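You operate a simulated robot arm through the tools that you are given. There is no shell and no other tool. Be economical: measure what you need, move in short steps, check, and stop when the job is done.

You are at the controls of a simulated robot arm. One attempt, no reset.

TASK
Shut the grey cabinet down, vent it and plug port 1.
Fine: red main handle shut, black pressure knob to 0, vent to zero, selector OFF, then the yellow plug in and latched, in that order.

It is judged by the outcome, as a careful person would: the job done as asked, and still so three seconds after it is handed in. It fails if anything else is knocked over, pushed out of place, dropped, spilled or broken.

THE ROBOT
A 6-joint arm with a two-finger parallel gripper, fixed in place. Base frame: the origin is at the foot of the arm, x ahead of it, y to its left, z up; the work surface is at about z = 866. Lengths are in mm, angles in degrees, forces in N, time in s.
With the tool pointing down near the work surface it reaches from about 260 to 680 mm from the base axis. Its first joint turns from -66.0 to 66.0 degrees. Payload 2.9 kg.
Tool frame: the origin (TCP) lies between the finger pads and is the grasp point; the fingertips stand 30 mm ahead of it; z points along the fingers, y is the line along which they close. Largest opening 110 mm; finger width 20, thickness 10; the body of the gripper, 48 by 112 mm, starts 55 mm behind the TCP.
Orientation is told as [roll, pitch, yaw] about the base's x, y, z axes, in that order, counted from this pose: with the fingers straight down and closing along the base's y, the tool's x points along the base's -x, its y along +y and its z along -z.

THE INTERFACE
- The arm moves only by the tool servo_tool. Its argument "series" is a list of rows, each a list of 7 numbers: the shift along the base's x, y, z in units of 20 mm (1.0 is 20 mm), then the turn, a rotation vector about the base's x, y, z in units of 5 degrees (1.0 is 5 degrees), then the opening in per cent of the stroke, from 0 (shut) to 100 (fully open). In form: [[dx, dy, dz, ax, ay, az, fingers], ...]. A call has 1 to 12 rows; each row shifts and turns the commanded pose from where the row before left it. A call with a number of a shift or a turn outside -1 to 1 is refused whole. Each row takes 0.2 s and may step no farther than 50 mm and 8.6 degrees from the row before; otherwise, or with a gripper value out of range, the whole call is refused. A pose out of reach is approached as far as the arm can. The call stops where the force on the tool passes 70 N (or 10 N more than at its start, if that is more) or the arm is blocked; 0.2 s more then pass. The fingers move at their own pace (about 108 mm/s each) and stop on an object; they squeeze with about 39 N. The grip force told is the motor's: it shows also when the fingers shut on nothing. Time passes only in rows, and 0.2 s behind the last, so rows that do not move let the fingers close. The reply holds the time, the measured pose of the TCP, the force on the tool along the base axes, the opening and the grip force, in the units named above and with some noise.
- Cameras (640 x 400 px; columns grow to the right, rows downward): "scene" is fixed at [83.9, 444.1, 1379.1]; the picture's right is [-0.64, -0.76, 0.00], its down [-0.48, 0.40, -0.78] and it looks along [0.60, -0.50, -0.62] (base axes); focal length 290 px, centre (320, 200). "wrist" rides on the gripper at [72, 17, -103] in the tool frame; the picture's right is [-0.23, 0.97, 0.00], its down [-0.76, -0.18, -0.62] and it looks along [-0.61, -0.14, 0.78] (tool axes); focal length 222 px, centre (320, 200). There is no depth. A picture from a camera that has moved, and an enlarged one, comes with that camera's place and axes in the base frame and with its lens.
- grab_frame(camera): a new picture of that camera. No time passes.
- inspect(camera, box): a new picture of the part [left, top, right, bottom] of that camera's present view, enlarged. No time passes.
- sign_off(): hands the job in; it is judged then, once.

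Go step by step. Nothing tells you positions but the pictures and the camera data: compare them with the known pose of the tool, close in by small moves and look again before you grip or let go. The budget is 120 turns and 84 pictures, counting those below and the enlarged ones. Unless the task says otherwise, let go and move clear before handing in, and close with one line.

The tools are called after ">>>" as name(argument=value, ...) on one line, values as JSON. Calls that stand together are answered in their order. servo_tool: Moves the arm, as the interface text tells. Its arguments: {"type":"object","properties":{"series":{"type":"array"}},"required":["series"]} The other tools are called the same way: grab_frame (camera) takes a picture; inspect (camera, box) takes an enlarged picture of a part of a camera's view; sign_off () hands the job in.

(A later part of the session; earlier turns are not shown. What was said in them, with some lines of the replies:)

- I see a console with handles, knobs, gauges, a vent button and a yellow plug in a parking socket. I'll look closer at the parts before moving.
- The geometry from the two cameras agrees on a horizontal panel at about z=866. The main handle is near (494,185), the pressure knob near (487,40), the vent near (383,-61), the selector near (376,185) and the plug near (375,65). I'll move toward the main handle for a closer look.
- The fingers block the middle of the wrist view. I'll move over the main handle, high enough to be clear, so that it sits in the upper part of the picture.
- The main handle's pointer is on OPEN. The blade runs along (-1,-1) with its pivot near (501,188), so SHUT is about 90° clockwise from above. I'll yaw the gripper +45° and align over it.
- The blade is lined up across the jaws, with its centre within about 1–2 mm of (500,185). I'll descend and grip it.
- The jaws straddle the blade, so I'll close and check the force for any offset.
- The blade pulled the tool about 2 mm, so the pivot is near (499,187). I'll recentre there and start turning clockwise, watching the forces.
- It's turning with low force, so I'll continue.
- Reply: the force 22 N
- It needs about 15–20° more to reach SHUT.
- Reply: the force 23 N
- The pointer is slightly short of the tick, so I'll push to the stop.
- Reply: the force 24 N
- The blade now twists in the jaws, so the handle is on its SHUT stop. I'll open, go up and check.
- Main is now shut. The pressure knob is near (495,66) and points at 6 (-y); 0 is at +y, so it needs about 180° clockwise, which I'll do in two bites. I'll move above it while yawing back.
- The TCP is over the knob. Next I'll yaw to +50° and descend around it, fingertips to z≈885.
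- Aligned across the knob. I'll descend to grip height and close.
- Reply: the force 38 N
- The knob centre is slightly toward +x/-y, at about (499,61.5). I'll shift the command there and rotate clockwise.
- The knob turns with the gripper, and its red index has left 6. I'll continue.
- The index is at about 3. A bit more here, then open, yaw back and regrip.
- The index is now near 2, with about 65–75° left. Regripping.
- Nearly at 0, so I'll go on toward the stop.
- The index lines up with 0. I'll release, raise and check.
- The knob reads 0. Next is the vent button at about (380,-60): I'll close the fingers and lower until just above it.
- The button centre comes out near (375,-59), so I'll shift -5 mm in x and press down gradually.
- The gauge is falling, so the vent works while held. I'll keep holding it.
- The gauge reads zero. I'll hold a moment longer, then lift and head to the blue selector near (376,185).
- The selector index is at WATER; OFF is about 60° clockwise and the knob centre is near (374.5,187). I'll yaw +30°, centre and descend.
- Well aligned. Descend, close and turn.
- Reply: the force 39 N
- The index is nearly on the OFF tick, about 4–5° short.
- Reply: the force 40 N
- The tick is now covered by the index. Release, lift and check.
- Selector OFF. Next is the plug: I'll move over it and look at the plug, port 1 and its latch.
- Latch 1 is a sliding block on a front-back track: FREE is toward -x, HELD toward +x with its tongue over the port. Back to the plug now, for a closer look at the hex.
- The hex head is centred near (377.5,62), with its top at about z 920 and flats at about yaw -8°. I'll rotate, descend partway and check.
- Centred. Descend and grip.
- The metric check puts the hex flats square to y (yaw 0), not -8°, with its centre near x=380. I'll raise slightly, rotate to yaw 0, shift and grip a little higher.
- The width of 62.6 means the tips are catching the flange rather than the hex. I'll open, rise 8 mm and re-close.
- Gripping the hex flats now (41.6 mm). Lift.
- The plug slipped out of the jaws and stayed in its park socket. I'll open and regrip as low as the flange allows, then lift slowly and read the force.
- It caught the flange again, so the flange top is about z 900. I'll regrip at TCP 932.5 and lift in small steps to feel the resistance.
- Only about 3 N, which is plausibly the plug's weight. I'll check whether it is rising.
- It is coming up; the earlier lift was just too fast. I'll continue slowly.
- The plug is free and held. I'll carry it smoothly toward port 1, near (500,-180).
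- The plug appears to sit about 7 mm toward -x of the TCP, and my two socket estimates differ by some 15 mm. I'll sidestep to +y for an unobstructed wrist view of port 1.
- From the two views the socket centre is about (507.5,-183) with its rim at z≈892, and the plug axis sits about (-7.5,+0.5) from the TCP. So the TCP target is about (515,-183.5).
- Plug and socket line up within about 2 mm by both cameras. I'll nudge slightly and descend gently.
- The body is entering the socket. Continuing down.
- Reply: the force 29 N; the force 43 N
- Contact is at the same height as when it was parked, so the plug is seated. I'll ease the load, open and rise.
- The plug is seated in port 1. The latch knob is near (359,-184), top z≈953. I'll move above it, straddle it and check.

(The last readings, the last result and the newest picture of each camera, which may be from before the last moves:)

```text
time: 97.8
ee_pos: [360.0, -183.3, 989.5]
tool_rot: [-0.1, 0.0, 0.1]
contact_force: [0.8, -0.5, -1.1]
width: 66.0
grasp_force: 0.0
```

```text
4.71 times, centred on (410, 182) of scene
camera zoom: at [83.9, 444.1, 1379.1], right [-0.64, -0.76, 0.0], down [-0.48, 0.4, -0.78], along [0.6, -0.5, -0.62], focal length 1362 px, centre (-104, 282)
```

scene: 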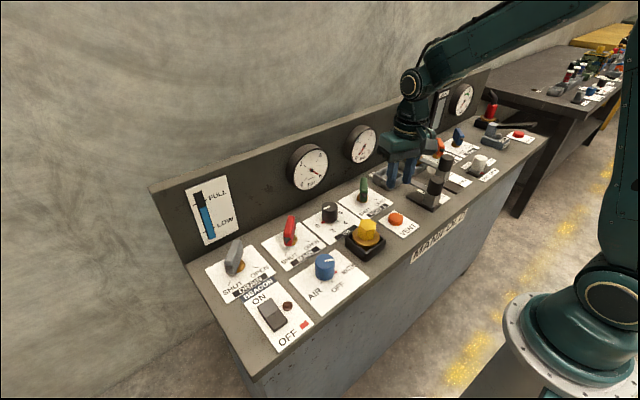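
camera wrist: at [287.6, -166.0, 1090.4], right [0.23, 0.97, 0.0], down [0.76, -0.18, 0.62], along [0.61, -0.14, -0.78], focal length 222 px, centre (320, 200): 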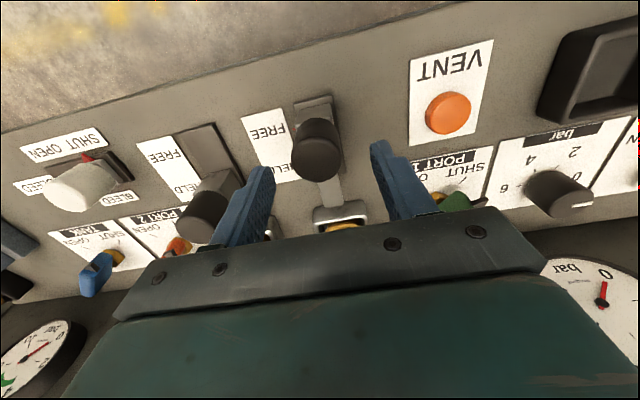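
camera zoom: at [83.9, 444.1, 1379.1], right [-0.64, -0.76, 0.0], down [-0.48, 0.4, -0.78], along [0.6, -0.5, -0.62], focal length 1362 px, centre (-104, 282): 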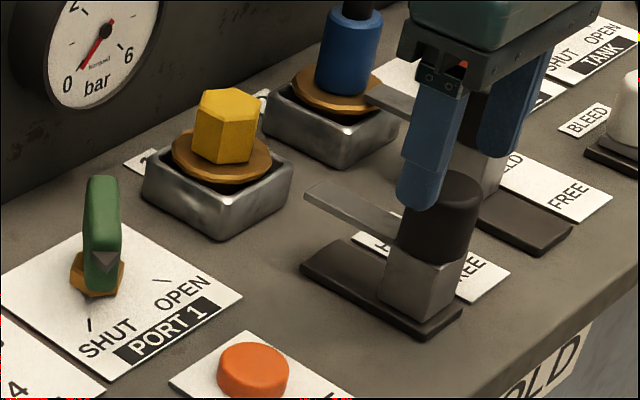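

Good alignment. Descend, close on the knob, then slide +x.

>>> servo_tool(series=[[-0.2, -0.04, -0.6, 0, 0, 0, 60], [0, 0, -0.7, 0, 0, 0, 60], [0, 0, -0.7, 0, 0, 0, 60], [0, 0, -0.2, 0, 0, 0, 60], [0, 0, 0, 0, 0, 0, 0], [0, 0, 0, 0, 0, 0, 0], [0, 0, 0, 0, 0, 0, 0]])

>>> servo_tool(series=[[0.2, 0, 0, 0, 0, 0, 0], [0.3, 0, 0, 0, 0, 0, 0], [0.3, 0, 0, 0, 0, 0, 0]])

>>> inspect(camera="scene", box=[350, 140, 470, 225])

```text
time: 99.4
ee_pos: [356.8, -187.8, 943.6]
tool_rot: [-0.2, -0.1, -0.2]
contact_force: [0.2, -23.2, -8.2]
width: 37.6
grasp_force: 45.0
```

```text
time: 100.2
ee_pos: [372.6, -186.8, 943.3]
tool_rot: [-0.1, 0.1, -0.3]
contact_force: [-0.2, -28.9, -16.4]
width: 37.9
grasp_force: 45.3
```

```text
4.71 times, centred on (410, 182) of scene
camera zoom: at [84.0, 443.2, 1379.4], right [-0.64, -0.76, 0.0], down [-0.48, 0.4, -0.78], along [0.6, -0.5, -0.63], focal length 1362 px, centre (-104, 282)
```

zoom: 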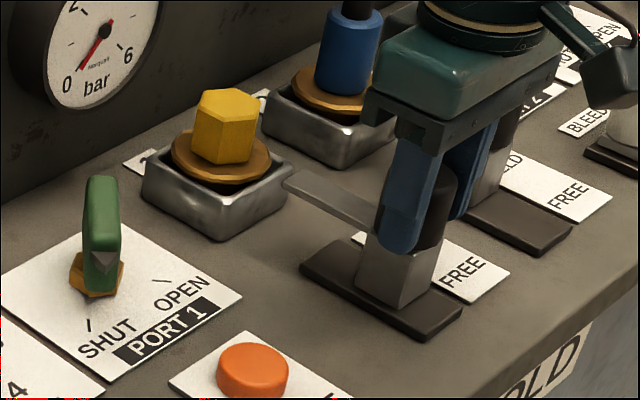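

It slides. I'll correct y to relieve the side load and continue.

>>> servo_tool(series=[[0.2, -0.15, 0, 0, 0, 0, 0], [0.3, -0.03, 0, 0, 0, 0, 0], [0.3, 0, 0, 0, 0, 0, 0]])

>>> servo_tool(series=[[0.2, 0, 0, 0, 0, 0, 0], [0.2, 0, 0, 0, 0, 0, 0]])

>>> inspect(camera="scene", box=[350, 140, 470, 225])

```text
time: 101.0
ee_pos: [387.9, -187.9, 945.0]
tool_rot: [0.2, 0.3, 0.2]
contact_force: [-0.3, 0.4, -5.9]
width: 37.8
grasp_force: 44.9
```

```text
time: 101.6
ee_pos: [396.3, -187.6, 944.9]
tool_rot: [0.1, 0.0, 0.2]
contact_force: [0.8, 11.9, -5.0]
width: 37.9
grasp_force: 44.5
```

```text
4.71 times, centred on (410, 182) of scene
camera zoom: at [84.0, 444.4, 1379.0], right [-0.64, -0.76, 0.0], down [-0.48, 0.4, -0.78], along [0.6, -0.5, -0.62], focal length 1362 px, centre (-104, 282)
```

zoom: 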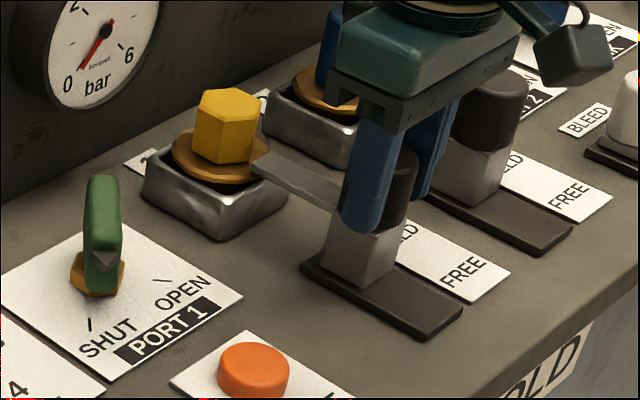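

The tongue is over the flange. I'll continue to the end stop.

>>> servo_tool(series=[[0.15, 0, 0, 0, 0, 0, 0], [0.15, 0, 0, 0, 0, 0, 0]])

>>> servo_tool(series=[[0.15, 0, 0, 0, 0, 0, 0], [0.15, 0, 0, 0, 0, 0, 0]])

>>> inspect(camera="scene", box=[350, 140, 470, 225])

```text
time: 102.2
ee_pos: [400.9, -187.1, 944.4]
tool_rot: [0.2, 0.1, 0.1]
contact_force: [-10.5, 17.8, -6.1]
width: 37.8
grasp_force: 44.8
```

```text
time: 102.8
ee_pos: [403.8, -187.7, 944.2]
tool_rot: [0.1, 0.8, -0.1]
contact_force: [-32.3, 17.5, 9.5]
width: 37.6
grasp_force: 45.0
```

```text
4.71 times, centred on (410, 182) of scene
camera zoom: at [82.9, 444.7, 1379.0], right [-0.64, -0.76, 0.0], down [-0.48, 0.4, -0.78], along [0.6, -0.5, -0.62], focal length 1362 px, centre (-104, 282)
```

zoom: 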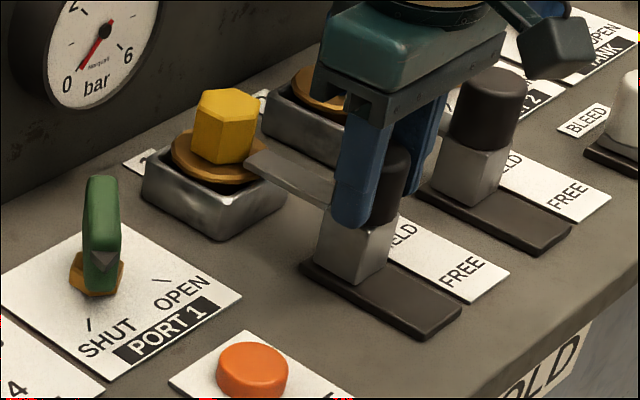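

The force rose at about 45 mm of travel, so that is the HELD end stop, matching lever 2. I'll release, rise and back off.

>>> servo_tool(series=[[-0.1, 0, 0, 0, 0, 0, 0], [0, 0, 0, 0, 0, 0, 60], [0, 0, 0, 0, 0, 0, 60], [0, 0, 0, 0, 0, 0, 60], [0, 0, 0.5, 0, 0, 0, 60], [0, 0, 1, 0, 0, 0, 60], [0, 0, 1, 0, 0, 0, 60], [0, 0, 1, 0, 0, 0, 60], [0, 0, 1, 0, 0, 0, 60], [-1, 0.5, 1, 0, 0, 0, 60], [-1, 0.5, 1, 0, 0, 0, 60], [-1, 0.5, 1, 0, 0, 0, 60]])

>>> inspect(camera="scene", box=[350, 140, 470, 225])

>>> grab_frame(camera="scene")

>>> grab_frame(camera="wrist")

```text
time: 105.4
ee_pos: [345.3, -159.5, 1096.2]
tool_rot: [0.1, 0.0, 0.1]
contact_force: [-0.1, 0.4, 1.0]
width: 65.9
grasp_force: 0.1
```

```text
4.71 times, centred on (410, 182) of scene
camera zoom: at [83.9, 444.1, 1379.1], right [-0.64, -0.76, 0.0], down [-0.48, 0.4, -0.78], along [0.6, -0.5, -0.62], focal length 1362 px, centre (-104, 282)
```

zoom: 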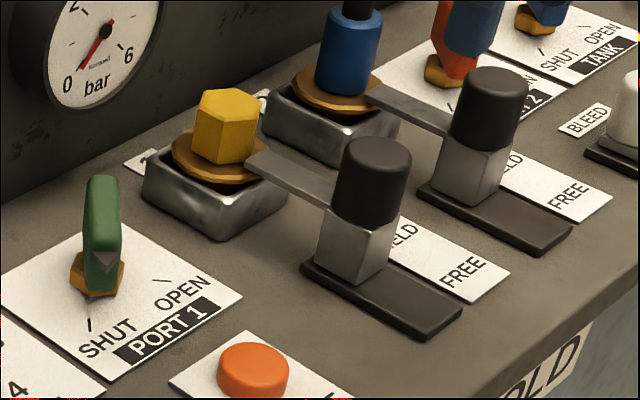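

```text
3 pictures are left
```

scene: 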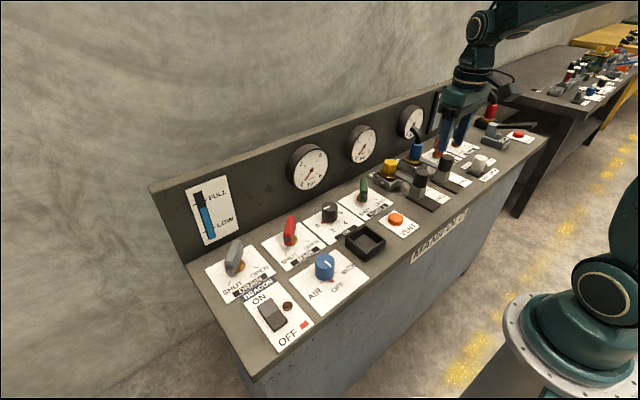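

```text
2 pictures are left
camera wrist: at [272.9, -140.5, 1197.2], right [0.23, 0.97, 0.0], down [0.76, -0.18, 0.62], along [0.61, -0.14, -0.78], focal length 222 px, centre (320, 200)
```

wrist: 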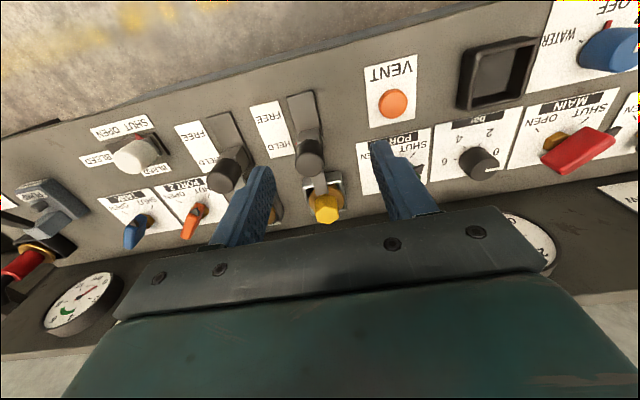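

The latch matches the held port 2. One last look at the gauge, knob, main handle and selector.

>>> inspect(camera="scene", box=[260, 140, 400, 300])

```text
2.50 times, centred on (330, 220) of scene
camera zoom: at [83.9, 444.1, 1379.1], right [-0.64, -0.76, 0.0], down [-0.48, 0.4, -0.78], along [0.6, -0.5, -0.62], focal length 724 px, centre (295, 150)
```

zoom: 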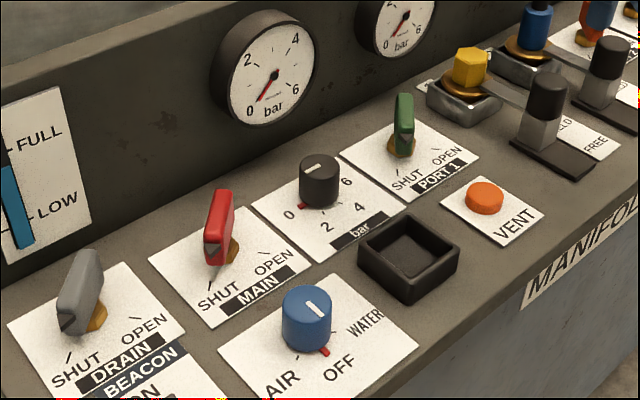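

Main is SHUT, the pressure knob is at 0, the gauge reads zero, the selector is OFF, and the plug is in port 1 and latched. The arm is clear, so I'm handing in.

>>> sign_off()

```text
The job is handed in.
```

The grey cabinet is shut down and vented to zero, with the selector at OFF and the yellow plug in port 1 and latched at HELD, all in the order you asked.
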